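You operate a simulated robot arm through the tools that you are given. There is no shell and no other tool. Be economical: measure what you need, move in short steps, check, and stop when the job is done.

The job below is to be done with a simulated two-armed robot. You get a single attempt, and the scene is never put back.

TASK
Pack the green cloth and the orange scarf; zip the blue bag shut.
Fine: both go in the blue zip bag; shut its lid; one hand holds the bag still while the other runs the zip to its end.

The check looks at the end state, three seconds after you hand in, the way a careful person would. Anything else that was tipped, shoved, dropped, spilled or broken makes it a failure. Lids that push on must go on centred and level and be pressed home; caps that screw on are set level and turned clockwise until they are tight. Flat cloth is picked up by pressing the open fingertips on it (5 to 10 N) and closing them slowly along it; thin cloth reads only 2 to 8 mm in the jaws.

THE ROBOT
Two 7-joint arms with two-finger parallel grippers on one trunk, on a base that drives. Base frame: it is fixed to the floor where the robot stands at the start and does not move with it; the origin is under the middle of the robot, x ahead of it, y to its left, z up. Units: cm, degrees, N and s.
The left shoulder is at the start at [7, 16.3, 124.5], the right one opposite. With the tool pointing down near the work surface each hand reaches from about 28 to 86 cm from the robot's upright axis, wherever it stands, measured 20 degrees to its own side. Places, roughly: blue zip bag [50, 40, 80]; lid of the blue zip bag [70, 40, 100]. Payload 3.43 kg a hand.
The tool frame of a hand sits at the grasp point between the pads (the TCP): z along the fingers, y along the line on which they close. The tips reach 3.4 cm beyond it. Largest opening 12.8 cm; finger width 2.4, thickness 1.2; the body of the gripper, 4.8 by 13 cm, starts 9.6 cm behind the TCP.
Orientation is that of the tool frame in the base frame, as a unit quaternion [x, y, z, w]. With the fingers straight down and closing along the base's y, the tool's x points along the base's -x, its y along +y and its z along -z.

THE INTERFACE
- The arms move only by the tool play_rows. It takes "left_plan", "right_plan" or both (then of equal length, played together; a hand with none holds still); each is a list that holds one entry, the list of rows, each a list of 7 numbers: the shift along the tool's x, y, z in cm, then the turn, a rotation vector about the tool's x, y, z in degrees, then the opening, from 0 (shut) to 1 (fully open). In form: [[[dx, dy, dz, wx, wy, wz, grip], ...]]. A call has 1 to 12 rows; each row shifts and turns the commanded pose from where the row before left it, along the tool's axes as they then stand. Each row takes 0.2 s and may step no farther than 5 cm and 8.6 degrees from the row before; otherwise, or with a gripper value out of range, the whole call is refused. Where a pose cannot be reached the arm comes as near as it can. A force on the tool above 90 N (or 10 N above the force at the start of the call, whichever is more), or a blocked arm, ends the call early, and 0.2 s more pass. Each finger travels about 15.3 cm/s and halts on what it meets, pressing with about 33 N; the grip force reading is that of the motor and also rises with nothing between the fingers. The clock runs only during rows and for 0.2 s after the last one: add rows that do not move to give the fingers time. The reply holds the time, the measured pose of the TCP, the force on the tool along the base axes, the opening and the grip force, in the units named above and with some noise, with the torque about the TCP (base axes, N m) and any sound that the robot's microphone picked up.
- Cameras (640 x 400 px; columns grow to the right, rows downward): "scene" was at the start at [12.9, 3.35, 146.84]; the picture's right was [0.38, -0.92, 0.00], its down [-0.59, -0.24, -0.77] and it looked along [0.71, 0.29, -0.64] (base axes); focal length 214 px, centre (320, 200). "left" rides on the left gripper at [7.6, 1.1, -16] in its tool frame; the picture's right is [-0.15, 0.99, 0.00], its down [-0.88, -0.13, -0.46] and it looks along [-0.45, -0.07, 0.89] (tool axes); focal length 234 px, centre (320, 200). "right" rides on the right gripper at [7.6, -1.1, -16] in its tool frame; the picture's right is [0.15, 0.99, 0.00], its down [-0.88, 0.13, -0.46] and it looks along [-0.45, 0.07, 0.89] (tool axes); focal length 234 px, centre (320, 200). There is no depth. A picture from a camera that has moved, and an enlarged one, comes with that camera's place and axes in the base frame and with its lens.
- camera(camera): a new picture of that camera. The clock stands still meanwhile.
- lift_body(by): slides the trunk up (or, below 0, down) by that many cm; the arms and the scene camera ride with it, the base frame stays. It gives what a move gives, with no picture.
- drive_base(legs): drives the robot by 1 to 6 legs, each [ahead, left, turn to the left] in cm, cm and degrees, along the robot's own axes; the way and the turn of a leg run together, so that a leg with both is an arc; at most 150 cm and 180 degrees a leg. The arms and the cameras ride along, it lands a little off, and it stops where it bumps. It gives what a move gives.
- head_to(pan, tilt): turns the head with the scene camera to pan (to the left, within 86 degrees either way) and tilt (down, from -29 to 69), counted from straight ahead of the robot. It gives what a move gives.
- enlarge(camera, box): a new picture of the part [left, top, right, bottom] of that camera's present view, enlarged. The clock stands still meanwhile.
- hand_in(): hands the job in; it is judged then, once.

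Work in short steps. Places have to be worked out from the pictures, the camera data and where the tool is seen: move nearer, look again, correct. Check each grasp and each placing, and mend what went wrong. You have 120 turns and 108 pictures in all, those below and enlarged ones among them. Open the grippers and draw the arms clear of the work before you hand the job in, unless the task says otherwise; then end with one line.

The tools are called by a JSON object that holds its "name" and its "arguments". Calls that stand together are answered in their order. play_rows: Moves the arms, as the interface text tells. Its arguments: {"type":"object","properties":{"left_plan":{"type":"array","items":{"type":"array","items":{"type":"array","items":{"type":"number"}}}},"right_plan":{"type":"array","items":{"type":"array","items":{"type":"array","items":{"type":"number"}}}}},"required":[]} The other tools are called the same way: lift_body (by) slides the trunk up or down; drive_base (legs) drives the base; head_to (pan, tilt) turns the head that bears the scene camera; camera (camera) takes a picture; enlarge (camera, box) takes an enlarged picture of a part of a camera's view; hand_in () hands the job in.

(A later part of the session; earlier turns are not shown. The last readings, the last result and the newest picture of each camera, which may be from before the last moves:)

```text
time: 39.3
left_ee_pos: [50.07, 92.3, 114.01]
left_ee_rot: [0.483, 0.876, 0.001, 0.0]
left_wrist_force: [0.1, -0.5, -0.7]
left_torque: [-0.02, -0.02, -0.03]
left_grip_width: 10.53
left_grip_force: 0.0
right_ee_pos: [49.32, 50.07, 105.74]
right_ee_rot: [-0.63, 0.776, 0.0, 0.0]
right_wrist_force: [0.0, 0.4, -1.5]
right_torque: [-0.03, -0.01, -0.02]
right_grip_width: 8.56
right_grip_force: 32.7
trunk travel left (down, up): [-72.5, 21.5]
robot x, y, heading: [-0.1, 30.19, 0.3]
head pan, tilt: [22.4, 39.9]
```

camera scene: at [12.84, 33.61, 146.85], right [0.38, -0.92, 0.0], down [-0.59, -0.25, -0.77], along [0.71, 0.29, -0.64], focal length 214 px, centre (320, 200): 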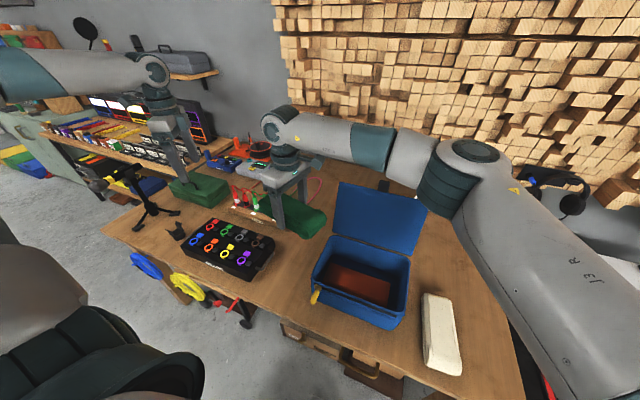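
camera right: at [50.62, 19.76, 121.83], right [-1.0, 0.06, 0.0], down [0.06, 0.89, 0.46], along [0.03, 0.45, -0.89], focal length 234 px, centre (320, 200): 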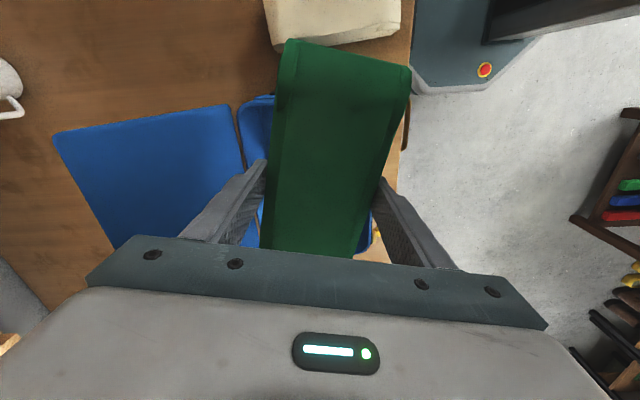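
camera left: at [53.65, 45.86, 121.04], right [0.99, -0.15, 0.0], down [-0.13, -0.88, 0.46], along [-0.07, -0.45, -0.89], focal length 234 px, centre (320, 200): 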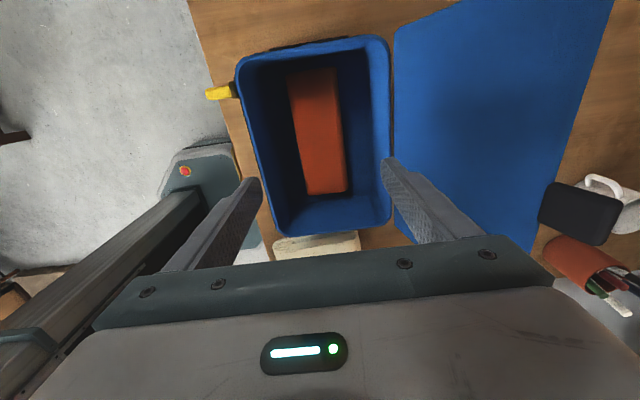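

The commanded frame matches the actual pose. I'll continue to about [52.8, 37] and finish the last 12° of turn.

{"name": "play_rows", "arguments": {"right_plan": [[[3, -1.5, 0, 0, 0, 0, 0], [3, -1.5, 0, 0, 0, 0, 0], [3, -1.5, 0, 0, 0, 0, 0], [3.1, -1.6, 0, 0, 0, 0, 0], [0, 0, 0, 0, 0, -6, 0], [0, 0, 0, 0, 0, -6, 0], [0, 0, 0, 0, 0, 0, 0]]]}}

{"name": "camera", "arguments": {"camera": "right"}}

{"name": "camera", "arguments": {"camera": "scene"}}

```text
time: 40.9
left_ee_pos: [50.1, 92.11, 114.04]
left_ee_rot: [0.484, 0.875, 0.0, -0.001]
left_wrist_force: [-0.3, -0.3, -0.6]
left_torque: [0.02, -0.02, -0.02]
left_grip_width: 10.48
left_grip_force: 0.1
right_ee_pos: [52.56, 36.93, 105.96]
right_ee_rot: [-0.651, 0.759, 0.0, 0.0]
right_wrist_force: [-0.2, -0.4, -2.5]
right_torque: [0.0, -0.02, 0.03]
right_grip_width: 8.57
right_grip_force: 33.1
right hand out of reach, approached as far as the arm can: row 5, 6
trunk travel left (down, up): [-72.5, 21.5]
robot x, y, heading: [-0.24, 30.33, 0.2]
head pan, tilt: [22.4, 39.9]
```

```text
74 pictures are left
camera right: at [52.61, 29.13, 121.87], right [-1.0, 0.01, 0.0], down [0.01, 0.89, 0.46], along [0.0, 0.46, -0.89], focal length 234 px, centre (320, 200)
```

right: 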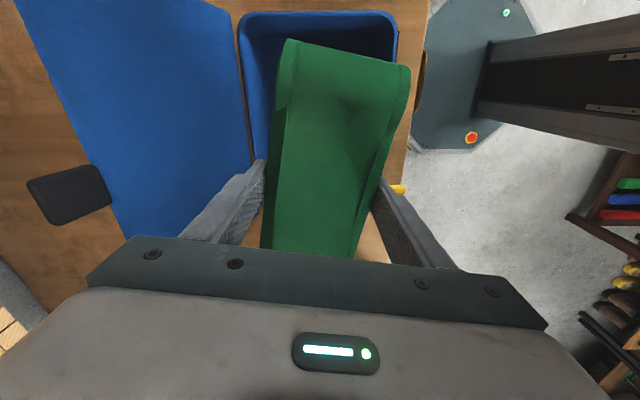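

```text
73 pictures are left
camera scene: at [12.86, 33.62, 146.84], right [0.38, -0.92, 0.0], down [-0.59, -0.25, -0.77], along [0.71, 0.29, -0.64], focal length 214 px, centre (320, 200)
```

scene: 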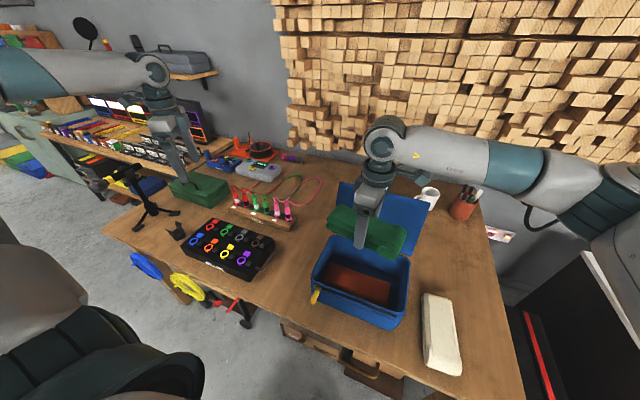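

The cloth is only about 10° off the bag's axis and still fits easily. I'll shift 1.2 cm in -y and lower to just above the rim.

{"name": "play_rows", "arguments": {"right_plan": [[[1.1, -0.4, 1, 0, 0, 0, 0], [0, 0, 2, 0, 0, 0, 0], [0, 0, 2, 0, 0, 0, 0], [0, 0, 2, 0, 0, 0, 0], [0, 0, 2, 0, 0, 0, 0], [0, 0, 2, 0, 0, 0, 0], [0, 0, 1, 0, 0, 0, 0], [0, 0, 0, 0, 0, 0, 0]]]}}

{"name": "camera", "arguments": {"camera": "right"}}

{"name": "enlarge", "arguments": {"camera": "scene", "box": [270, 150, 450, 340]}}

```text
time: 42.7
left_ee_pos: [50.17, 92.16, 113.96]
left_ee_rot: [0.483, 0.876, 0.0, 0.0]
left_wrist_force: [0.0, 0.0, 0.3]
left_torque: [-0.02, 0.01, -0.02]
left_grip_width: 10.5
left_grip_force: 0.0
right_ee_pos: [52.99, 35.86, 93.9]
right_ee_rot: [-0.651, 0.759, 0.0, 0.0]
right_wrist_force: [-0.2, 0.5, -2.3]
right_torque: [0.0, -0.01, 0.01]
right_grip_width: 8.55
right_grip_force: 32.6
trunk travel left (down, up): [-72.5, 21.5]
robot x, y, heading: [-0.0, 30.36, 0.4]
head pan, tilt: [22.4, 39.9]
```

```text
72 pictures are left
camera right: at [53.03, 28.11, 109.67], right [-1.0, 0.01, 0.0], down [0.01, 0.89, 0.46], along [0.0, 0.46, -0.89], focal length 234 px, centre (320, 200)
```

right: 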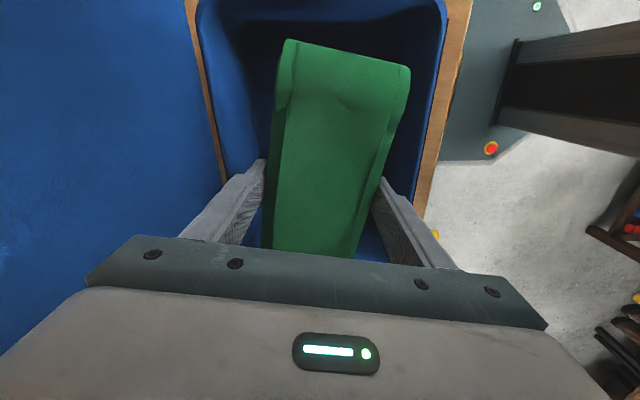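

```text
2.11 times, centred on (360, 245) of scene
camera zoom: at [12.85, 33.71, 146.84], right [0.38, -0.92, 0.0], down [-0.59, -0.25, -0.77], along [0.71, 0.29, -0.64], focal length 452 px, centre (236, 105)
```

zoom: 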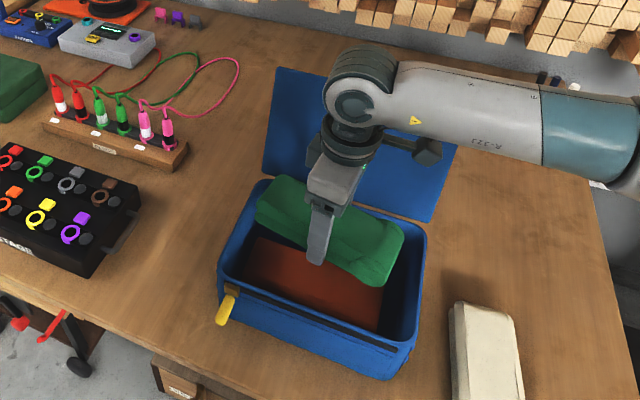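

There's clearance all round, so I'll lower it into the bag and slow near the orange scarf.

{"name": "play_rows", "arguments": {"right_plan": [[[0, 0, 2, 0, 0, 0, 0], [0, 0, 2, 0, 0, 0, 0], [0, 0, 2, 0, 0, 0, 0], [0, 0, 1.5, 0, 0, 0, 0], [0, 0, 1, 0, 0, 0, 0], [0, 0, 0.6, 0, 0, 0, 0], [0, 0, 0.6, 0, 0, 0, 0], [0, 0, 0, 0, 0, 0, 0]]]}}

{"name": "camera", "arguments": {"camera": "right"}}

{"name": "enlarge", "arguments": {"camera": "scene", "box": [270, 150, 450, 340]}}

```text
time: 44.5
left_ee_pos: [50.11, 92.27, 113.94]
left_ee_rot: [0.484, 0.875, -0.001, 0.001]
left_wrist_force: [-0.6, 0.3, 0.0]
left_torque: [-0.01, 0.04, -0.01]
left_grip_width: 10.48
left_grip_force: 0.0
right_ee_pos: [52.95, 35.91, 84.26]
right_ee_rot: [-0.651, 0.759, 0.0, -0.001]
right_wrist_force: [0.3, 0.1, -1.0]
right_torque: [-0.02, -0.01, 0.01]
right_grip_width: 8.58
right_grip_force: 32.8
trunk travel left (down, up): [-72.5, 21.5]
robot x, y, heading: [0.1, 30.39, 0.0]
head pan, tilt: [22.4, 39.9]
```

```text
70 pictures are left
camera right: at [52.99, 28.15, 100.1], right [-1.0, 0.01, 0.0], down [0.01, 0.89, 0.46], along [0.0, 0.46, -0.89], focal length 234 px, centre (320, 200)
```

right: 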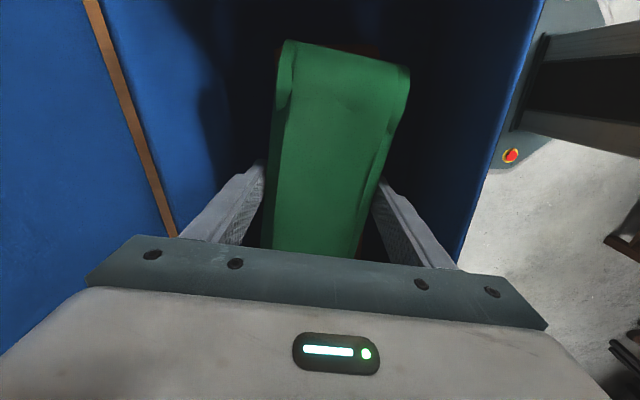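

```text
2.11 times, centred on (360, 245) of scene
camera zoom: at [12.85, 33.69, 146.84], right [0.38, -0.92, 0.0], down [-0.59, -0.25, -0.77], along [0.71, 0.29, -0.64], focal length 452 px, centre (236, 105)
```

zoom: 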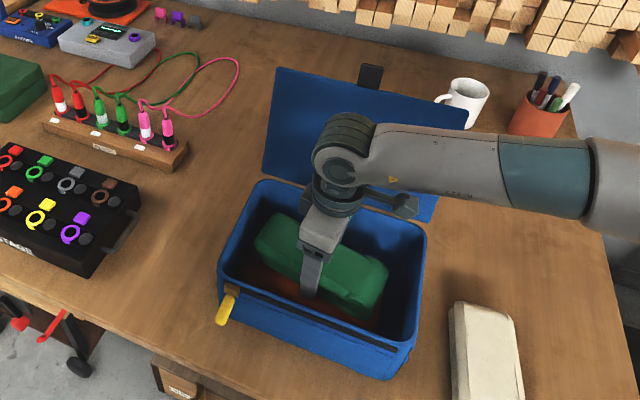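

The wrist load has dropped, so it's nearly resting. I'll go down a little more, release, and back straight out.

{"name": "play_rows", "arguments": {"right_plan": [[[0, 0, 0.4, 0, 0, 0, 0], [0, 0, 0.4, 0, 0, 0, 0], [0, 0, 0, 0, 0, 0, 0]]]}}

{"name": "play_rows", "arguments": {"right_plan": [[[0, 0, 0, 0, 0, 0, 0.75], [0, 0, 0, 0, 0, 0, 0.82], [0, 0, 0, 0, 0, 0, 0.82], [0, 0, -2, 0, 0, 0, 0.82], [0, 0, -4, 0, 0, 0, 0.82], [0, 0, -4, 0, 0, 0, 0.82], [0, 0, -4.5, 0, 0, 0, 0.82], [0, 0, -4.5, 0, 0, 0, 0.82], [0, 0, -4.5, 0, 0, 0, 0.82], [0, 0, -2, 0, 0, 0, 0.82]]]}}

{"name": "camera", "arguments": {"camera": "right"}}

{"name": "enlarge", "arguments": {"camera": "scene", "box": [270, 150, 450, 340]}}

```text
time: 45.3
left_ee_pos: [49.91, 92.15, 114.15]
left_ee_rot: [0.483, 0.876, 0.0, 0.001]
left_wrist_force: [0.4, 0.3, 0.4]
left_torque: [0.01, -0.02, -0.02]
left_grip_width: 10.48
left_grip_force: 0.0
right_ee_pos: [52.88, 35.97, 83.85]
right_ee_rot: [-0.65, 0.76, 0.0, 0.003]
right_wrist_force: [1.7, -3.0, 25.4]
right_torque: [-0.55, 0.87, -0.13]
right_grip_width: 8.56
right_grip_force: 32.9
trunk travel left (down, up): [-72.5, 21.5]
robot x, y, heading: [-0.61, 30.49, 0.1]
head pan, tilt: [22.4, 39.9]
```

```text
time: 47.5
left_ee_pos: [50.16, 92.31, 114.13]
left_ee_rot: [0.483, 0.876, -0.001, 0.0]
left_wrist_force: [0.0, 0.5, -0.6]
left_torque: [0.0, 0.01, -0.02]
left_grip_width: 10.49
left_grip_force: 0.0
right_ee_pos: [52.85, 35.87, 108.87]
right_ee_rot: [-0.651, 0.759, 0.0, 0.0]
right_wrist_force: [-0.3, 0.2, -0.1]
right_torque: [0.0, -0.01, -0.03]
right_grip_width: 10.48
right_grip_force: 0.0
trunk travel left (down, up): [-72.5, 21.5]
robot x, y, heading: [-0.14, 30.34, -0.1]
head pan, tilt: [22.4, 39.9]
```

```text
68 pictures are left
camera right: at [52.92, 28.1, 124.76], right [-1.0, 0.01, 0.0], down [0.01, 0.89, 0.46], along [0.0, 0.46, -0.89], focal length 234 px, centre (320, 200)
```

right: 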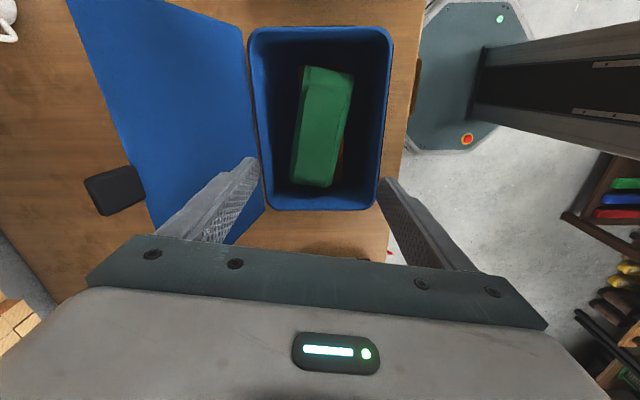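

```text
2.11 times, centred on (360, 245) of scene
camera zoom: at [12.82, 33.69, 146.84], right [0.38, -0.92, 0.0], down [-0.59, -0.25, -0.77], along [0.71, 0.29, -0.64], focal length 452 px, centre (236, 105)
```

zoom: 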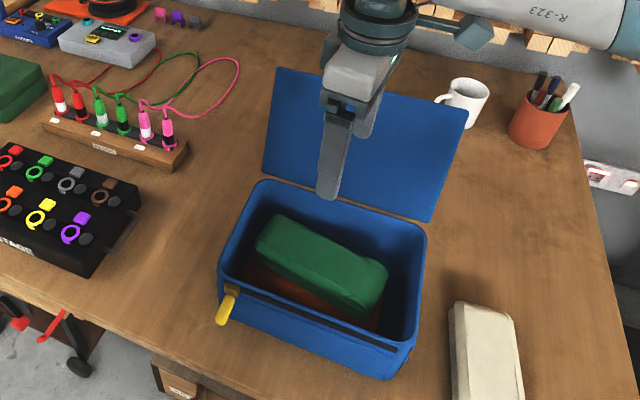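

Both cloths are in the bag, below the rim. Next is the lid, which is leaning back with its top edge near x ≈ 66, z ≈ 108. I'll raise the right hand, undo the yaw, and move behind the lid with fingers shut.

{"name": "play_rows", "arguments": {"right_plan": [[[0, 0, -4, 0, 0, 8, 0.4], [0, 0, -4, 0, 0, 8, 0.0], [0, 0, -3, 0, 0, 8, 0], [0, 0, 0, 0, 0, 8, 0], [0, 0, 0, 0, 0, 8, 0], [0, 0, 0, 0, 0, 8, 0], [0, 0, 0, 0, 0, 8, 0], [0, 0, 0, 0, 0, 8, 0], [0, 0, 0, 0, 0, 8, 0], [0, 0, 0, 0, 0, 8, 0], [0, 0, 0, 0, 0, 1.2, 0]]]}}

{"name": "play_rows", "arguments": {"right_plan": [[[-3, -1.2, 0, 0, 0, 0, 0], [-4, -1.2, 0, 0, 0, 0, 0], [-4, -1.2, 0, 0, 0, 0, 0], [-4, -1.2, 0, 0, 0, 0, 0], [-4, -1.2, 0, 0, 0, 0, 0], [-3, 0, 0, 0, 0, 0, 0], [0, 0, 0, 0, 0, 0, 0]]]}}

{"name": "camera", "arguments": {"camera": "scene"}}

{"name": "camera", "arguments": {"camera": "right"}}

```text
time: 49.9
left_ee_pos: [50.04, 92.15, 114.12]
left_ee_rot: [0.483, 0.876, 0.0, 0.0]
left_wrist_force: [-0.4, 0.2, -0.3]
left_torque: [0.0, 0.02, 0.01]
left_grip_width: 10.49
left_grip_force: 0.1
right_ee_pos: [52.91, 35.91, 120.02]
right_ee_rot: [0.001, 1.0, 0.0, 0.0]
right_wrist_force: [0.0, -0.1, 0.6]
right_torque: [0.02, 0.0, 0.02]
right_grip_width: 0.0
right_grip_force: 33.6
trunk travel left (down, up): [-72.5, 21.5]
robot x, y, heading: [0.06, 30.19, 0.5]
head pan, tilt: [22.4, 39.9]
```

```text
time: 51.5
left_ee_pos: [50.13, 92.18, 114.09]
left_ee_rot: [0.483, 0.876, 0.001, 0.0]
left_wrist_force: [0.1, -0.8, -0.2]
left_torque: [0.01, -0.01, -0.02]
left_grip_width: 10.52
left_grip_force: 0.1
right_ee_pos: [74.93, 29.7, 119.95]
right_ee_rot: [0.0, 1.0, 0.0, 0.0]
right_wrist_force: [0.1, 0.4, -0.2]
right_torque: [0.0, 0.04, -0.01]
right_grip_width: 0.02
right_grip_force: 33.2
trunk travel left (down, up): [-72.5, 21.5]
robot x, y, heading: [0.06, 30.42, 0.2]
head pan, tilt: [22.4, 39.9]
```

```text
66 pictures are left
camera scene: at [12.81, 33.61, 146.85], right [0.38, -0.92, 0.0], down [-0.59, -0.25, -0.77], along [0.71, 0.29, -0.64], focal length 214 px, centre (320, 200)
```

scene: 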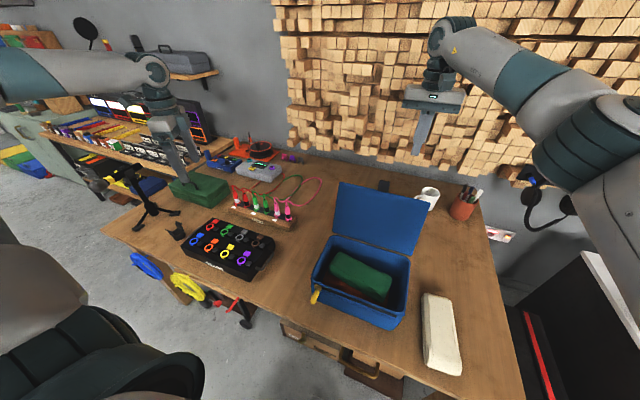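

```text
65 pictures are left
camera right: at [67.44, 28.59, 135.9], right [-0.15, 0.99, 0.0], down [0.88, 0.13, 0.46], along [0.45, 0.07, -0.89], focal length 234 px, centre (320, 200)
```

right: 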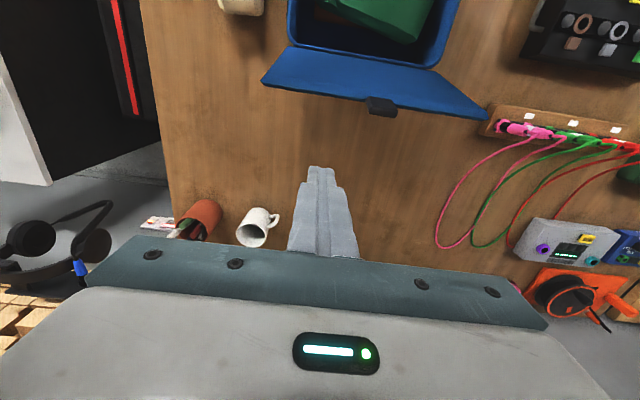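

The lid's top edge is at x ≈ 68.6, z ≈ 106, spanning y 22.5–49. The fingers are behind it at y 29.7, so I'll lower them and push the lid gently forward past vertical.

{"name": "play_rows", "arguments": {"right_plan": [[[0, 0, 4, 0, 0, 0, 0], [0, 0, 4, 0, 0, 0, 0], [0, 0, 4, 0, 0, 0, 0], [0, 0, 4, 0, 0, 0, 0], [2, 0, 0, 0, 0, 0, 0], [2, 0, 0, 0, 0, 0, 0], [2, 0, 0, 0, 0, 0, 0], [2, 0, 0, 0, 0, 0, 0], [1.5, 0, 0, 0, 0, 0, 0], [1.5, 0, 0, 0, 0, 0, 0]]]}}

{"name": "camera", "arguments": {"camera": "scene"}}

```text
time: 53.7
left_ee_pos: [50.12, 92.28, 113.94]
left_ee_rot: [0.483, 0.876, -0.001, 0.0]
left_wrist_force: [0.1, 0.1, -0.4]
left_torque: [0.01, 0.02, -0.01]
left_grip_width: 10.48
left_grip_force: 0.0
right_ee_pos: [63.86, 29.83, 103.92]
right_ee_rot: [0.0, 1.0, 0.0, 0.001]
right_wrist_force: [0.3, 0.0, 0.2]
right_torque: [0.0, 0.0, 0.0]
right_grip_width: 0.01
right_grip_force: 33.3
trunk travel left (down, up): [-72.5, 21.5]
robot x, y, heading: [-0.31, 30.29, 0.4]
head pan, tilt: [22.4, 39.9]
```

```text
64 pictures are left
camera scene: at [12.8, 33.66, 146.85], right [0.38, -0.92, 0.0], down [-0.59, -0.25, -0.77], along [0.71, 0.29, -0.64], focal length 214 px, centre (320, 200)
```

scene: 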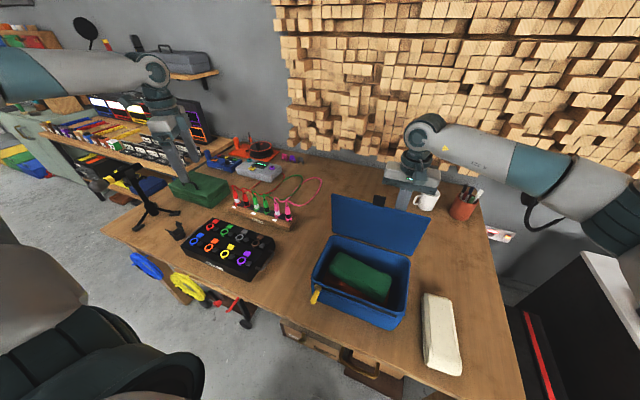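

The lid swings easily with almost no force. I'll keep following the arc forward and down.

{"name": "play_rows", "arguments": {"right_plan": [[[1.5, 0, 0, 0, 0, 0, 0], [1.8, 0, 0.2, 0, 0, 0, 0], [1.8, 0, 0.3, 0, 0, 0, 0], [1.8, 0, 0.8, 0, 0, 0, 0], [1.8, 0, 1.2, 0, 0, 0, 0], [1.5, 0, 1.2, 0, 0, 0, 0], [0, 0, 0, 0, 0, 0, 0]]]}}

{"name": "enlarge", "arguments": {"camera": "scene", "box": [270, 150, 450, 340]}}

```text
time: 55.3
left_ee_pos: [50.08, 92.23, 113.95]
left_ee_rot: [0.484, 0.875, 0.0, 0.001]
left_wrist_force: [-0.4, -0.2, -0.8]
left_torque: [0.0, -0.03, 0.0]
left_grip_width: 10.51
left_grip_force: 0.1
right_ee_pos: [53.68, 29.82, 100.24]
right_ee_rot: [0.0, 1.0, 0.001, 0.0]
right_wrist_force: [0.4, 0.8, -0.2]
right_torque: [0.0, 0.01, -0.03]
right_grip_width: 0.0
right_grip_force: 33.0
trunk travel left (down, up): [-72.5, 21.5]
robot x, y, heading: [-0.1, 30.3, 0.3]
head pan, tilt: [22.4, 39.9]
```

```text
2.11 times, centred on (360, 245) of scene
camera zoom: at [12.83, 33.7, 146.85], right [0.38, -0.92, 0.0], down [-0.59, -0.25, -0.77], along [0.71, 0.29, -0.64], focal length 452 px, centre (236, 105)
```

zoom: 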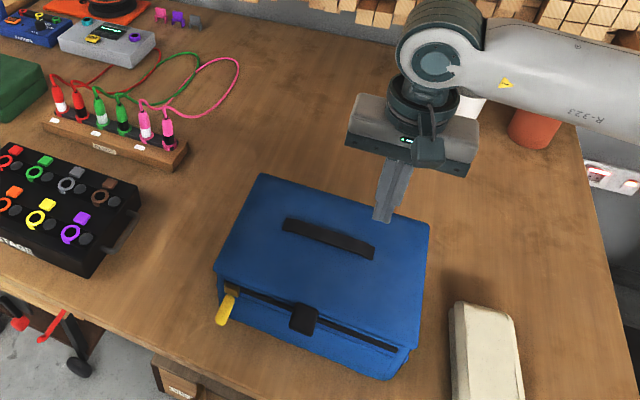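

The lid dropped shut: it has a strap handle on top and a flap over the front zip line. I'll raise the right hand, and turn and bring the left hand near the yellow pull for a close look.

{"name": "play_rows", "arguments": {"left_plan": [[[0, 0, 0, 0, 0, -8, 0.5], [0, 0, 0, 0, 0, -8, 0.5], [0, 0, 0, 0, 0, -8, 0.5], [0, 0, 0, 0, 0, -8, 0.5], [0, 0, 0, 0, 0, -8, 0.5], [0, 0, 0, 0, 0, -8, 0.5], [0, 0, 0, 0, 0, -8, 0.5], [0, 0, 0, 0, 0, -1.8, 0.5]]], "right_plan": [[[0, -1, -3, 0, 0, 0, 0], [0, -2, -3, 0, 0, 0, 0], [0, -3, -3, 0, 0, 0, 0], [0, -3, 0, 0, 0, 0, 0], [0, -3, 0, 0, 0, 0, 0], [0, -3, 0, 0, 0, 0, 0], [0, 0, 0, 0, 0, 0, 0], [0, 0, 0, 0, 0, 0, 0]]]}}

{"name": "play_rows", "arguments": {"left_plan": [[[0, -2, 0, 0, 0, 0, 0.5], [0.8, -4, 1, 0, 0, 0, 0.5], [0.8, -4, 1, 0, 0, 0, 0.5], [0.8, -4, 1, 0, 0, 0, 0.5], [0.8, -4, 1, 0, 0, 0, 0.5], [0.8, -4, 1, 0, 0, 0, 0.5], [0.8, -4, 1, 0, 0, 0, 0.5], [0.8, -4, 1, 0, 0, 0, 0.5], [0.8, -3, 1, 0, 0, 0, 0.5], [0, 0, 0, 0, 0, 0, 0.5]]]}}

{"name": "camera", "arguments": {"camera": "left"}}

{"name": "camera", "arguments": {"camera": "right"}}

{"name": "camera", "arguments": {"camera": "scene"}}

```text
time: 57.1
left_ee_pos: [50.02, 92.32, 113.99]
left_ee_rot: [-0.001, 1.0, 0.0, 0.0]
left_wrist_force: [-0.4, -0.5, 0.2]
left_torque: [0.01, -0.01, 0.01]
left_grip_width: 6.4
left_grip_force: 0.1
right_ee_pos: [53.87, 14.83, 109.16]
right_ee_rot: [0.0, 1.0, 0.0, 0.0]
right_wrist_force: [0.6, 0.2, 0.7]
right_torque: [0.0, -0.02, -0.01]
right_grip_width: 0.02
right_grip_force: 33.1
trunk travel left (down, up): [-72.5, 21.5]
robot x, y, heading: [-0.11, 30.34, 0.0]
head pan, tilt: [22.4, 39.9]
```

```text
time: 59.3
left_ee_pos: [43.64, 59.4, 105.9]
left_ee_rot: [0.0, 1.0, 0.001, -0.001]
left_wrist_force: [0.4, 0.0, 0.3]
left_torque: [-0.03, 0.0, 0.0]
left_grip_width: 6.4
left_grip_force: 0.1
right_ee_pos: [53.83, 14.94, 109.13]
right_ee_rot: [0.0, 1.0, 0.0, 0.0]
right_wrist_force: [-0.3, -0.3, 0.2]
right_torque: [0.03, -0.01, -0.01]
right_grip_width: 0.01
right_grip_force: 32.8
trunk travel left (down, up): [-72.5, 21.5]
robot x, y, heading: [0.12, 30.24, 0.2]
head pan, tilt: [22.4, 39.9]
```

```text
62 pictures are left
camera left: at [35.96, 60.54, 121.95], right [0.15, 0.99, 0.0], down [0.88, -0.13, 0.46], along [0.45, -0.07, -0.89], focal length 234 px, centre (320, 200)
```

left: 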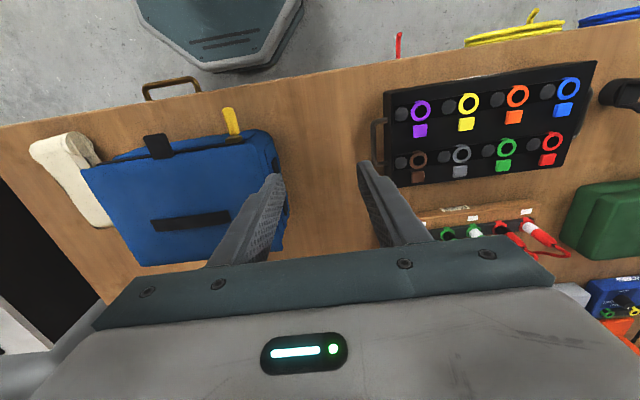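

```text
61 pictures are left
camera right: at [46.26, 13.8, 124.96], right [-0.15, 0.99, 0.0], down [0.88, 0.13, 0.46], along [0.45, 0.07, -0.89], focal length 234 px, centre (320, 200)
```

right: 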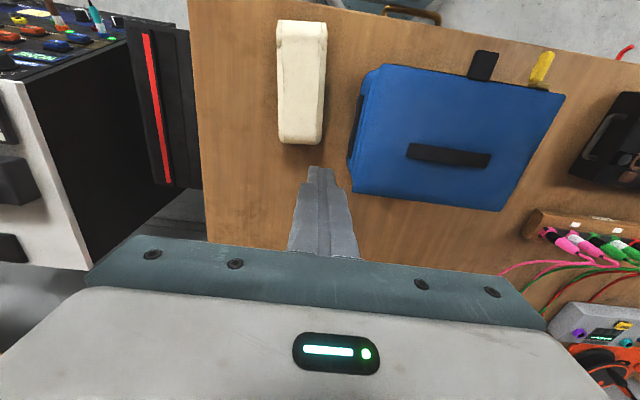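

```text
60 pictures are left
camera scene: at [12.79, 33.78, 146.85], right [0.38, -0.92, 0.0], down [-0.59, -0.25, -0.77], along [0.71, 0.29, -0.64], focal length 214 px, centre (320, 200)
```

scene: 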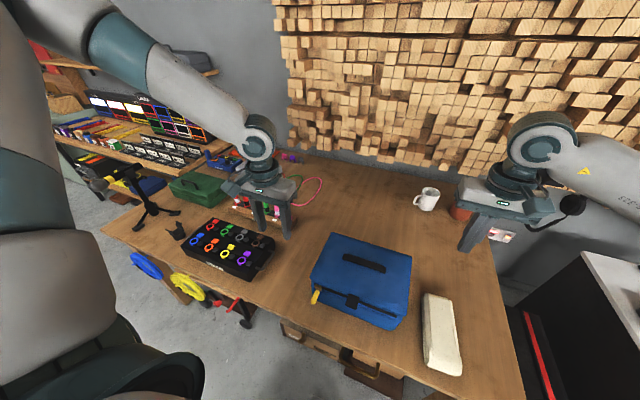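

I need to see how the yellow pull and the black front flap are shaped and placed, so I'll enlarge three views.

{"name": "enlarge", "arguments": {"camera": "scene", "box": [295, 260, 415, 335]}}

{"name": "enlarge", "arguments": {"camera": "left", "box": [70, 90, 290, 230]}}

{"name": "enlarge", "arguments": {"camera": "right", "box": [340, 30, 580, 180]}}

```text
5.33 times, centred on (355, 298) of scene
camera zoom: at [12.79, 33.78, 146.85], right [0.38, -0.92, 0.0], down [-0.59, -0.25, -0.77], along [0.71, 0.29, -0.64], focal length 1144 px, centre (133, -320)
```

zoom: 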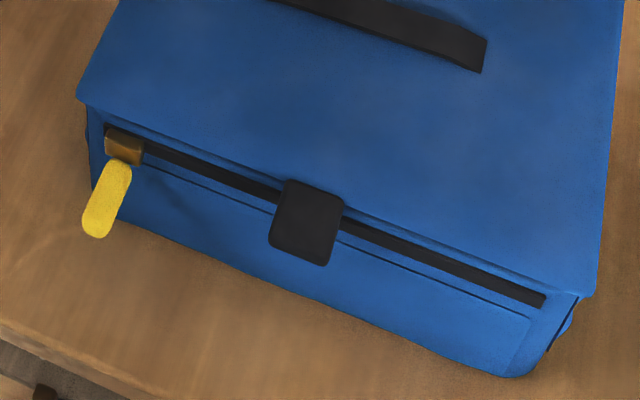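

```text
2.86 times, centred on (180, 160) of left
camera zoom: at [35.96, 60.54, 121.95], right [0.15, 0.99, 0.0], down [0.88, -0.13, 0.46], along [0.45, -0.07, -0.89], focal length 669 px, centre (720, 314)
```

zoom: 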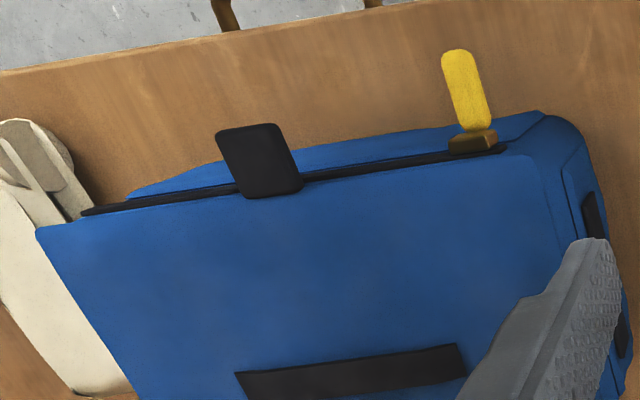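

```text
2.67 times, centred on (460, 105) of right
camera zoom: at [46.26, 13.8, 124.96], right [-0.15, 0.99, 0.0], down [0.88, 0.13, 0.46], along [0.45, 0.07, -0.89], focal length 624 px, centre (-53, 453)
```

zoom: 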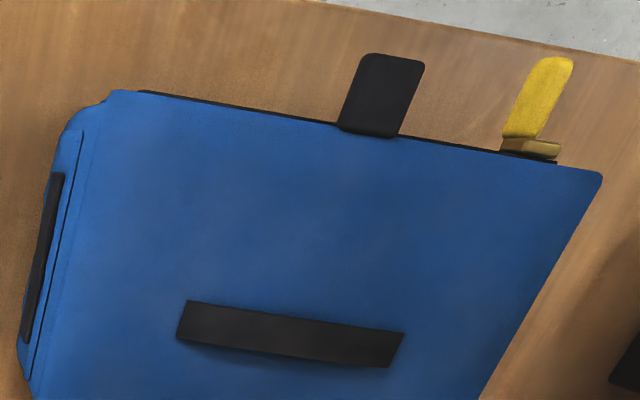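

Triangulated: the slider is at about [42.2, 46.2, 86] and the pull projects to [37.8, 46.2, 84.8]. The flap juts out to x 39.4 at z 88 (y 34–37.5), and the zip ends near y ≈ 24. A tilted left hand can pass under the flap, so I'll drive back 15 and right 8 cm to give both arms room.

{"name": "drive_base", "arguments": {"legs": [[-15, -8, 0]]}}

{"name": "head_to", "arguments": {"pan": 15, "tilt": 42}}

{"name": "camera", "arguments": {"camera": "scene"}}

```text
time: 60.7
left_ee_pos: [28.74, 51.57, 105.88]
left_ee_rot: [-0.002, 1.0, 0.0, 0.0]
left_wrist_force: [0.6, -0.3, -0.4]
left_torque: [0.01, 0.01, 0.03]
left_grip_width: 6.39
left_grip_force: 0.2
right_ee_pos: [39.21, 7.11, 109.0]
right_ee_rot: [-0.001, 1.0, 0.0, -0.001]
right_wrist_force: [0.3, 0.0, -0.4]
right_torque: [0.02, 0.01, -0.02]
right_grip_width: 0.0
right_grip_force: 33.4
trunk travel left (down, up): [-72.5, 21.5]
robot x, y, heading: [-15.08, 22.16, 0.3]
head pan, tilt: [22.4, 39.9]
```

```text
time: 61.4
left_ee_pos: [28.67, 51.52, 106.09]
left_ee_rot: [-0.002, 1.0, 0.0, 0.0]
left_wrist_force: [0.2, -0.4, 0.3]
left_torque: [-0.03, 0.0, 0.01]
left_grip_width: 6.36
left_grip_force: 0.1
right_ee_pos: [38.86, 7.09, 109.1]
right_ee_rot: [-0.002, 1.0, 0.0, 0.0]
right_wrist_force: [1.1, 0.4, -0.4]
right_torque: [0.0, -0.04, -0.02]
right_grip_width: 0.0
right_grip_force: 32.7
trunk travel left (down, up): [-72.5, 21.5]
robot x, y, heading: [-15.03, 22.36, 0.4]
head pan, tilt: [15.0, 42.0]
```

```text
56 pictures are left
camera scene: at [-1.89, 24.61, 146.55], right [0.27, -0.96, 0.0], down [-0.64, -0.18, -0.74], along [0.72, 0.2, -0.67], focal length 214 px, centre (320, 200)
```

scene: 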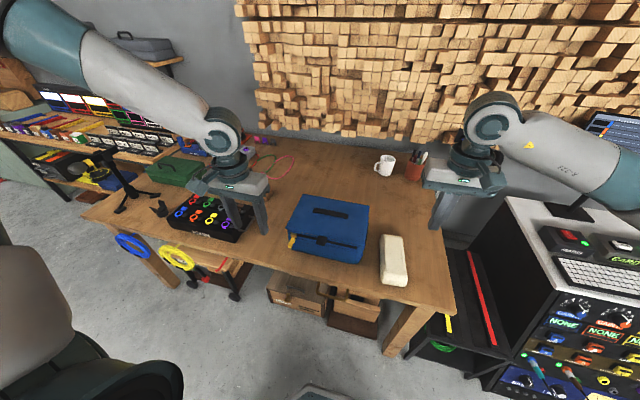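

Right hand goes over the strap handle (about [53.3, 36]) while the left hand tilts 45° forward.

{"name": "play_rows", "arguments": {"left_plan": [[[0, 0, 0, 0, -7.5, 0, 0.35], [0, 0, 0, 0, -7.5, 0, 0.35], [0, 0, 0, 0, -7.5, 0, 0.35], [0, 0, 0, 0, -7.5, 0, 0.35], [0, 0, 0, 0, -7.5, 0, 0.35], [0, 0, 0, 0, -7.5, 0, 0.35], [0, 0, 0, 0, 0, 0, 0.35], [0, 0, 0, 0, 0, 0, 0.35]]], "right_plan": [[[-1.8, 3.6, 0, 0, 0, 0, 0.4], [-1.8, 3.6, 0, 0, 0, 0, 0.4], [-1.8, 3.6, 0, 0, 0, 0, 0.4], [-1.8, 3.6, 0, 0, 0, 0, 0.4], [-1.8, 3.6, 0, 0, 0, 0, 0.4], [-1.8, 3.6, 0, 0, 0, 0, 0.4], [-1.8, 3.6, 0, 0, 0, 0, 0.4], [-1.8, 3.6, 0, 0, 0, 0, 0.4]]]}}

{"name": "play_rows", "arguments": {"right_plan": [[[0, 0, 0, 0, 0, -8, 0.4], [0, 0, 0, 0, 0, -8, 0.4], [0, 0, 0, 0, 0, -8, 0.4], [0, 0, 0, 0, 0, -8, 0.4], [0, 0, 0, 0, 0, -8, 0.4], [0, 0, 0, 0, 0, -8, 0.4], [0, 0, 0, 0, 0, -8, 0.4], [0, 0, 0, 0, 0, -8, 0.4], [0, 0, 0, 0, 0, -8, 0.4], [0, 0, 0, 0, 0, -8, 0.4], [0, 0, 0, 0, 0, -8, 0.4]]]}}

{"name": "camera", "arguments": {"camera": "right"}}

{"name": "camera", "arguments": {"camera": "left"}}

```text
time: 63.2
left_ee_pos: [38.83, 53.86, 106.45]
left_ee_rot: [-0.002, 0.924, 0.0, 0.382]
left_wrist_force: [0.0, -0.3, -0.3]
left_torque: [-0.04, 0.0, 0.0]
left_grip_width: 4.46
left_grip_force: 0.1
left hand out of reach, approached as far as the arm can: row 3, 4, 5, 6
right_ee_pos: [53.26, 35.89, 109.03]
right_ee_rot: [-0.001, 1.0, 0.0, 0.001]
right_wrist_force: [-0.1, 0.1, 0.9]
right_torque: [-0.02, 0.0, 0.02]
right_grip_width: 5.12
right_grip_force: 0.1
trunk travel left (down, up): [-72.5, 21.5]
robot x, y, heading: [-14.74, 22.33, 0.4]
head pan, tilt: [15.0, 42.0]
```

```text
time: 65.6
left_ee_pos: [38.94, 53.81, 106.65]
left_ee_rot: [-0.001, 0.924, 0.0, 0.382]
left_wrist_force: [0.2, -0.2, -0.2]
left_torque: [0.0, 0.01, 0.02]
left_grip_width: 4.5
left_grip_force: 0.0
right_ee_pos: [53.29, 35.92, 109.1]
right_ee_rot: [-0.441, 0.898, 0.0, 0.001]
right_wrist_force: [0.5, -0.3, 0.2]
right_torque: [0.01, -0.01, 0.0]
right_grip_width: 5.12
right_grip_force: 0.1
right hand out of reach, approached as far as the arm can: row 7, 8, 9, 10, 11
trunk travel left (down, up): [-72.5, 21.5]
robot x, y, heading: [-15.09, 22.66, 0.3]
head pan, tilt: [15.0, 42.0]
```

```text
55 pictures are left
camera right: at [49.67, 29.18, 124.93], right [-0.87, 0.49, 0.0], down [0.44, 0.78, 0.46], along [0.22, 0.4, -0.89], focal length 234 px, centre (320, 200)
```

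right: 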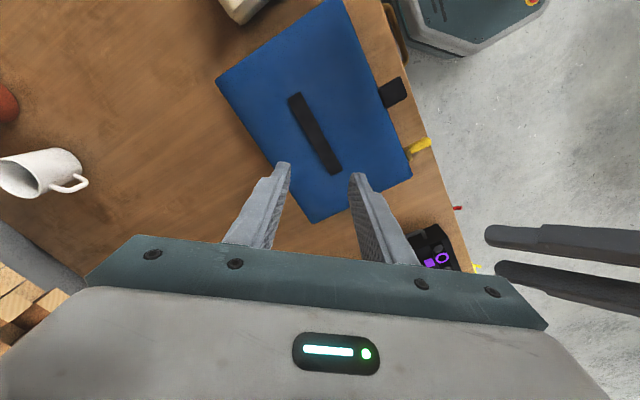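

```text
54 pictures are left
camera left: at [22.13, 54.87, 112.59], right [0.1, 0.99, 0.1], down [0.3, -0.13, 0.94], along [0.95, -0.06, -0.31], focal length 234 px, centre (320, 200)
```

left: 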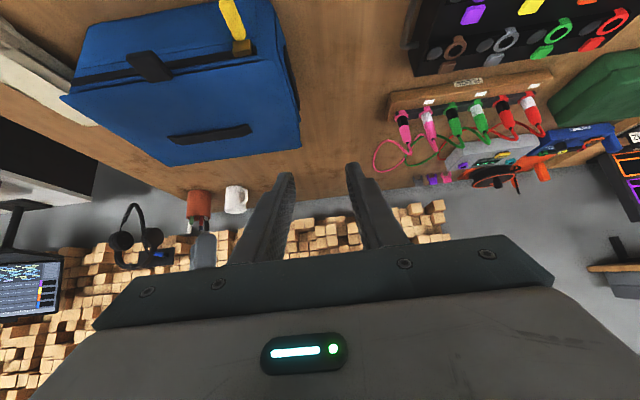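

At this distance the right wrist can't turn enough to grip the strap, so it will hold the bag by pressing closed fingers on the lid beside the strap. I'll turn it back to yaw 0 and lower near the lid.

{"name": "play_rows", "arguments": {"right_plan": [[[0, 0, 0, 0, 0, 8, 0], [0, 0, 0, 0, 0, 8, 0], [0, 0, 0, 0, 0, 8, 0], [0, 0, 0, 0, 0, 8, 0], [0, 0, 0, 0, 0, 8, 0], [0, 0, 0, 0, 0, 8, 0], [0, 0, 0, 0, 0, 4.3, 0], [-3.5, -3, 3, 0, 0, 0, 0], [0, 0, 4, 0, 0, 0, 0], [0, 0, 4, 0, 0, 0, 0], [0, 0, 2.5, 0, 0, 0, 0], [0, 0, 0, 0, 0, 0, 0]]]}}

{"name": "camera", "arguments": {"camera": "right"}}

```text
refused: row 8 steps farther than a row can; nothing moved
```

```text
53 pictures are left
camera right: at [49.67, 29.18, 124.93], right [-0.87, 0.49, 0.0], down [0.44, 0.78, 0.46], along [0.22, 0.4, -0.89], focal length 234 px, centre (320, 200)
```

right: 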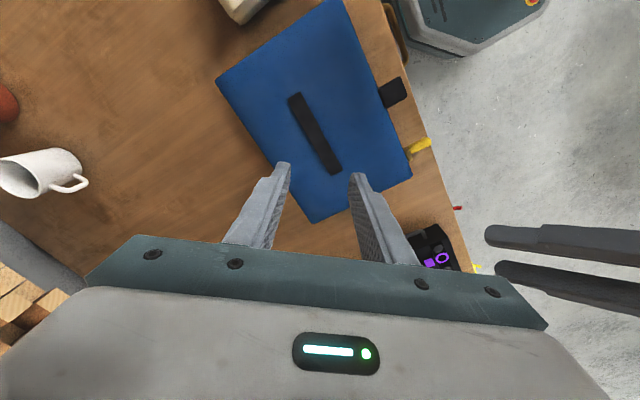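

One row stepped slightly too far, so I'll resend it split up.

{"name": "play_rows", "arguments": {"right_plan": [[[0, 0, 0, 0, 0, 8, 0], [0, 0, 0, 0, 0, 8, 0], [0, 0, 0, 0, 0, 8, 0], [0, 0, 0, 0, 0, 8, 0], [0, 0, 0, 0, 0, 8, 0], [0, 0, 0, 0, 0, 8, 0], [0, 0, 0, 0, 0, 4.3, 0], [-3.5, -3, 0, 0, 0, 0, 0], [0, 0, 4.5, 0, 0, 0, 0], [0, 0, 4.5, 0, 0, 0, 0], [0, 0, 4, 0, 0, 0, 0], [0, 0, 0, 0, 0, 0, 0]]]}}

{"name": "camera", "arguments": {"camera": "right"}}

```text
time: 68.2
left_ee_pos: [38.77, 53.9, 106.63]
left_ee_rot: [-0.001, 0.924, 0.0, 0.382]
left_wrist_force: [-0.2, -0.3, 0.3]
left_torque: [-0.01, 0.02, -0.02]
left_grip_width: 4.51
left_grip_force: 0.0
right_ee_pos: [56.77, 33.2, 96.28]
right_ee_rot: [0.001, 1.0, 0.0, 0.0]
right_wrist_force: [-0.4, -0.1, -0.8]
right_torque: [-0.01, -0.03, 0.04]
right_grip_width: 0.0
right_grip_force: 32.9
trunk travel left (down, up): [-72.5, 21.5]
robot x, y, heading: [-15.03, 22.58, 0.3]
head pan, tilt: [15.0, 42.0]
```

```text
52 pictures are left
camera right: at [49.34, 31.96, 112.04], right [-0.14, 0.99, 0.0], down [0.88, 0.13, 0.46], along [0.45, 0.07, -0.89], focal length 234 px, centre (320, 200)
```

right: 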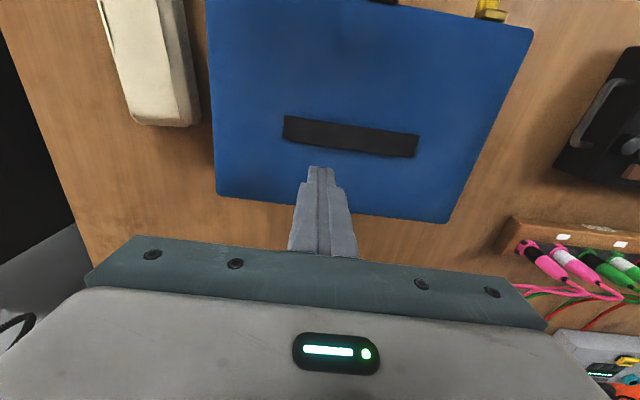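

The right tip is just behind the strap and over the lid. I'll lower it slowly to contact and build a light press.

{"name": "play_rows", "arguments": {"right_plan": [[[0, 0, 2, 0, 0, 0, 0], [0, 0, 1.5, 0, 0, 0, 0], [0, 0, 0.7, 0, 0, 0, 0], [0, 0, 0.4, 0, 0, 0, 0], [0, 0, 0.3, 0, 0, 0, 0]]]}}

```text
time: 69.4
left_ee_pos: [38.7, 53.85, 106.71]
left_ee_rot: [-0.001, 0.924, 0.001, 0.383]
left_wrist_force: [-0.6, -0.8, -0.6]
left_torque: [-0.03, 0.01, -0.05]
left_grip_width: 4.5
left_grip_force: 0.1
right_ee_pos: [56.78, 33.09, 91.54]
right_ee_rot: [0.002, 1.0, 0.001, 0.004]
right_wrist_force: [7.4, 1.5, 25.2]
right_torque: [0.03, -0.09, 0.17]
right_grip_width: 0.02
right_grip_force: 33.3
trunk travel left (down, up): [-72.5, 21.5]
robot x, y, heading: [-14.76, 22.18, 0.5]
head pan, tilt: [15.0, 42.0]
```

Holding with about 25 N. Now the left hand goes to a standoff in front of and above the pull, along its 45° approach line.

{"name": "play_rows", "arguments": {"left_plan": [[[2.93, -1.53, 1.82, 0, 0, 0, 0.35], [2.93, -1.53, 1.82, 0, 0, 0, 0.35], [2.93, -1.53, 1.82, 0, 0, 0, 0.35], [2.93, -1.53, 1.82, 0, 0, 0, 0.35], [2.93, -1.53, 1.82, 0, 0, 0, 0.35], [0, 0, 0, 0, 0, 0, 0.35]]]}}

{"name": "camera", "arguments": {"camera": "left"}}

{"name": "enlarge", "arguments": {"camera": "scene", "box": [230, 160, 400, 280]}}

```text
time: 70.8
left_ee_pos: [36.74, 48.67, 93.37]
left_ee_rot: [-0.001, 0.924, 0.001, 0.383]
left_wrist_force: [-0.5, -1.2, -0.2]
left_torque: [0.01, 0.02, 0.01]
left_grip_width: 4.47
left_grip_force: 0.1
left hand out of reach, approached as far as the arm can: row 1, 3, 4, 5
right_ee_pos: [56.88, 33.1, 91.66]
right_ee_rot: [0.0, 1.0, 0.002, 0.004]
right_wrist_force: [16.3, 5.7, 36.9]
right_torque: [0.14, -0.48, -0.19]
right_grip_width: 0.0
right_grip_force: 32.9
trunk travel left (down, up): [-72.5, 21.5]
robot x, y, heading: [-15.2, 22.38, 0.6]
head pan, tilt: [15.0, 42.0]
```

```text
51 pictures are left
camera left: at [19.98, 49.76, 99.28], right [0.1, 0.99, 0.1], down [0.3, -0.13, 0.94], along [0.95, -0.06, -0.31], focal length 234 px, centre (320, 200)
```

left: 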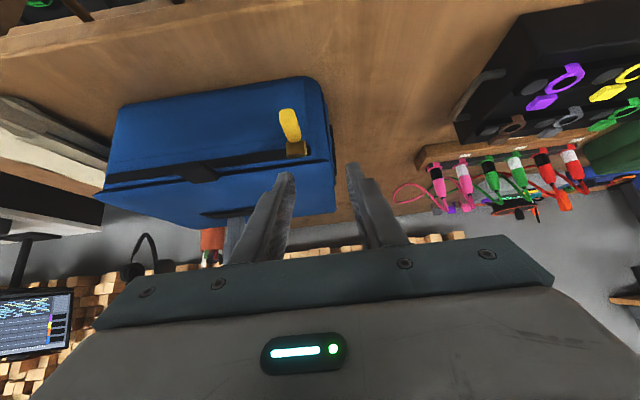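

```text
3.33 times, centred on (315, 220) of scene
camera zoom: at [-2.02, 24.49, 146.57], right [0.27, -0.96, 0.0], down [-0.64, -0.18, -0.74], along [0.72, 0.2, -0.67], focal length 715 px, centre (337, 133)
```

zoom: 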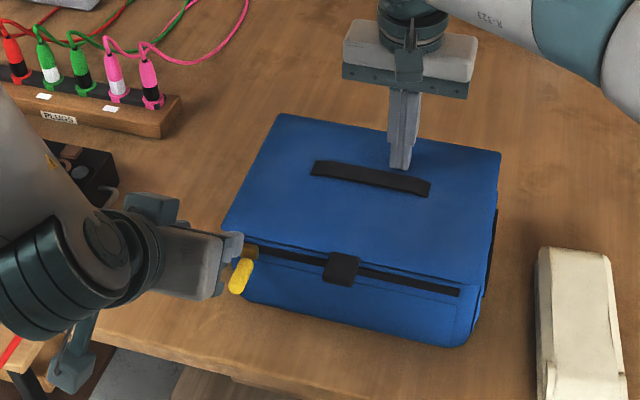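

The left arm is at a limit with the 45° tilt; 30° also clears the flap if I grip near the end of the pull. I'll ease the tilt and come to a standoff, and ease the right-hand press a touch.

{"name": "play_rows", "arguments": {"left_plan": [[[0, 0, 0, 0, 7.5, 0, 0.35], [0, 0, 0, 0, 7.5, 0, 0.35], [1.1, -1.2, 0.8, 0, 0, 0, 0.35], [1.15, -1.1, 0.9, 0, 0, 0, 0.35], [0, 0, 0, 0, 0, 0, 0.35]]], "right_plan": [[[0, 0, -0.3, 0, 0, 0, 0], [0, 0, 0, 0, 0, 0, 0], [0, 0, 0, 0, 0, 0, 0], [0, 0, 0, 0, 0, 0, 0], [0, 0, 0, 0, 0, 0, 0]]]}}

{"name": "camera", "arguments": {"camera": "left"}}

```text
time: 72.0
left_ee_pos: [35.91, 46.62, 90.56]
left_ee_rot: [-0.002, 0.966, -0.001, 0.259]
left_wrist_force: [0.1, -0.2, 0.9]
left_torque: [-0.02, 0.01, -0.03]
left_grip_width: 4.48
left_grip_force: 0.1
right_ee_pos: [56.82, 33.04, 91.7]
right_ee_rot: [0.001, 1.0, -0.001, 0.002]
right_wrist_force: [15.5, 0.2, 26.6]
right_torque: [0.03, -0.52, 0.11]
right_grip_width: 0.0
right_grip_force: 32.5
trunk travel left (down, up): [-72.5, 21.5]
robot x, y, heading: [-14.87, 22.49, 0.5]
head pan, tilt: [15.0, 42.0]
```

```text
49 pictures are left
camera left: at [21.22, 47.71, 100.72], right [0.12, 0.99, 0.07], down [0.54, -0.13, 0.83], along [0.84, -0.07, -0.55], focal length 234 px, centre (320, 200)
```

left: 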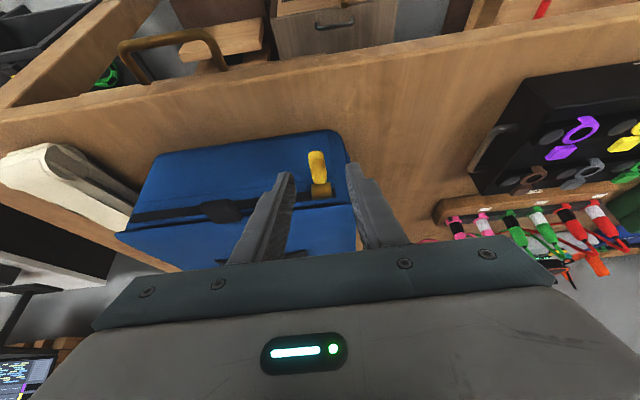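

The pull is centred between the open fingers. I'll advance 4.6 cm along the tool axis and look before closing.

{"name": "play_rows", "arguments": {"left_plan": [[[0, -0.2, 1.6, 0, 0, 0, 0.35], [0, 0, 1.6, 0, 0, 0, 0.35], [0, 0, 1.4, 0, 0, 0, 0.35], [0, 0, 0, 0, 0, 0, 0.35]]]}}

{"name": "enlarge", "arguments": {"camera": "left", "box": [200, 80, 440, 240]}}

{"name": "enlarge", "arguments": {"camera": "scene", "box": [250, 190, 380, 280]}}

```text
time: 73.0
left_ee_pos: [38.22, 48.29, 89.2]
left_ee_rot: [-0.002, 0.966, 0.0, 0.259]
left_wrist_force: [1.0, 0.2, -0.1]
left_torque: [0.02, 0.04, 0.01]
left_grip_width: 4.5
left_grip_force: 0.0
left hand out of reach, approached as far as the arm can: row 1, 2, 3
right_ee_pos: [56.75, 32.95, 91.75]
right_ee_rot: [0.001, 1.0, -0.001, 0.002]
right_wrist_force: [13.6, 3.1, 27.0]
right_torque: [0.07, -0.5, -0.04]
right_grip_width: 0.01
right_grip_force: 33.3
trunk travel left (down, up): [-72.5, 21.5]
robot x, y, heading: [-15.15, 22.46, 0.5]
head pan, tilt: [15.0, 42.0]
```

```text
2.50 times, centred on (320, 160) of left
camera zoom: at [23.51, 49.32, 99.28], right [0.12, 0.99, 0.07], down [0.53, -0.13, 0.84], along [0.84, -0.06, -0.55], focal length 585 px, centre (320, 300)
```

zoom: 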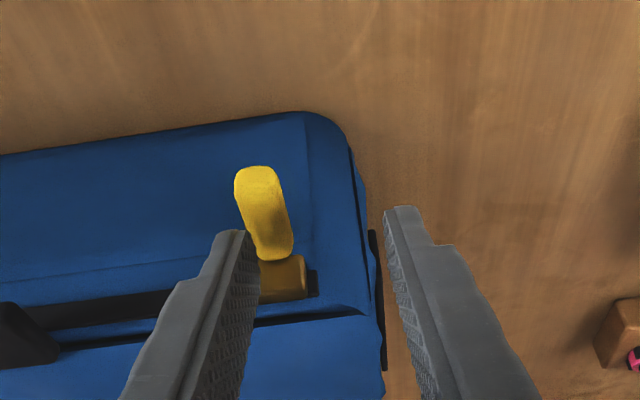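

```text
4.44 times, centred on (315, 235) of scene
camera zoom: at [-1.95, 24.64, 146.56], right [0.27, -0.96, 0.0], down [-0.64, -0.18, -0.74], along [0.72, 0.2, -0.67], focal length 953 px, centre (342, 44)
```

zoom: 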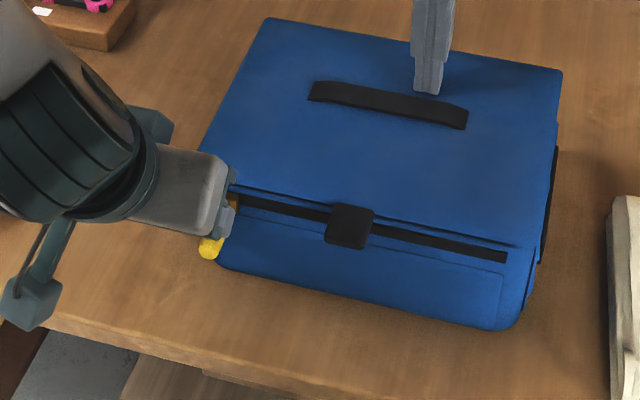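

The arm hits its downward limit because the trunk is too high. I'll back both hands up about 26 cm and then lower the trunk 25 cm, which gives a flatter forearm and more tilt room.

{"name": "play_rows", "arguments": {"left_plan": [[[0, 0, -3, 0, 0, 0, 0.35], [0, 0, -3, 0, 0, 0, 0.35], [-2.45, 0, -4.3, 0, 0, 0, 0.35], [-2.45, 0, -4.3, 0, 0, 0, 0.35], [-2.45, 0, -4.3, 0, 0, 0, 0.35], [-2.45, 0, -4.3, 0, 0, 0, 0.35], [0, 0, 0, 0, 0, 0, 0.35]]], "right_plan": [[[0, 0, -3, 0, 0, 0, 0], [0, 0, -4, 0, 0, 0, 0], [0, 0, -4.5, 0, 0, 0, 0], [0, 0, -4.5, 0, 0, 0, 0], [0, 0, -4.5, 0, 0, 0, 0], [0, 0, -4.5, 0, 0, 0, 0], [0, 0, -2, 0, 0, 0, 0]]]}}

```text
time: 74.6
left_ee_pos: [35.4, 48.58, 114.18]
left_ee_rot: [-0.001, 0.966, 0.001, 0.258]
left_wrist_force: [0.7, -0.6, 0.2]
left_torque: [0.01, -0.02, 0.0]
left_grip_width: 4.47
left_grip_force: 0.0
right_ee_pos: [57.0, 33.12, 118.3]
right_ee_rot: [0.001, 1.0, 0.0, 0.0]
right_wrist_force: [0.4, 0.4, 0.1]
right_torque: [-0.02, 0.0, 0.0]
right_grip_width: 0.01
right_grip_force: 32.4
trunk travel left (down, up): [-72.5, 21.5]
robot x, y, heading: [-15.39, 22.36, 0.4]
head pan, tilt: [15.0, 42.0]
```

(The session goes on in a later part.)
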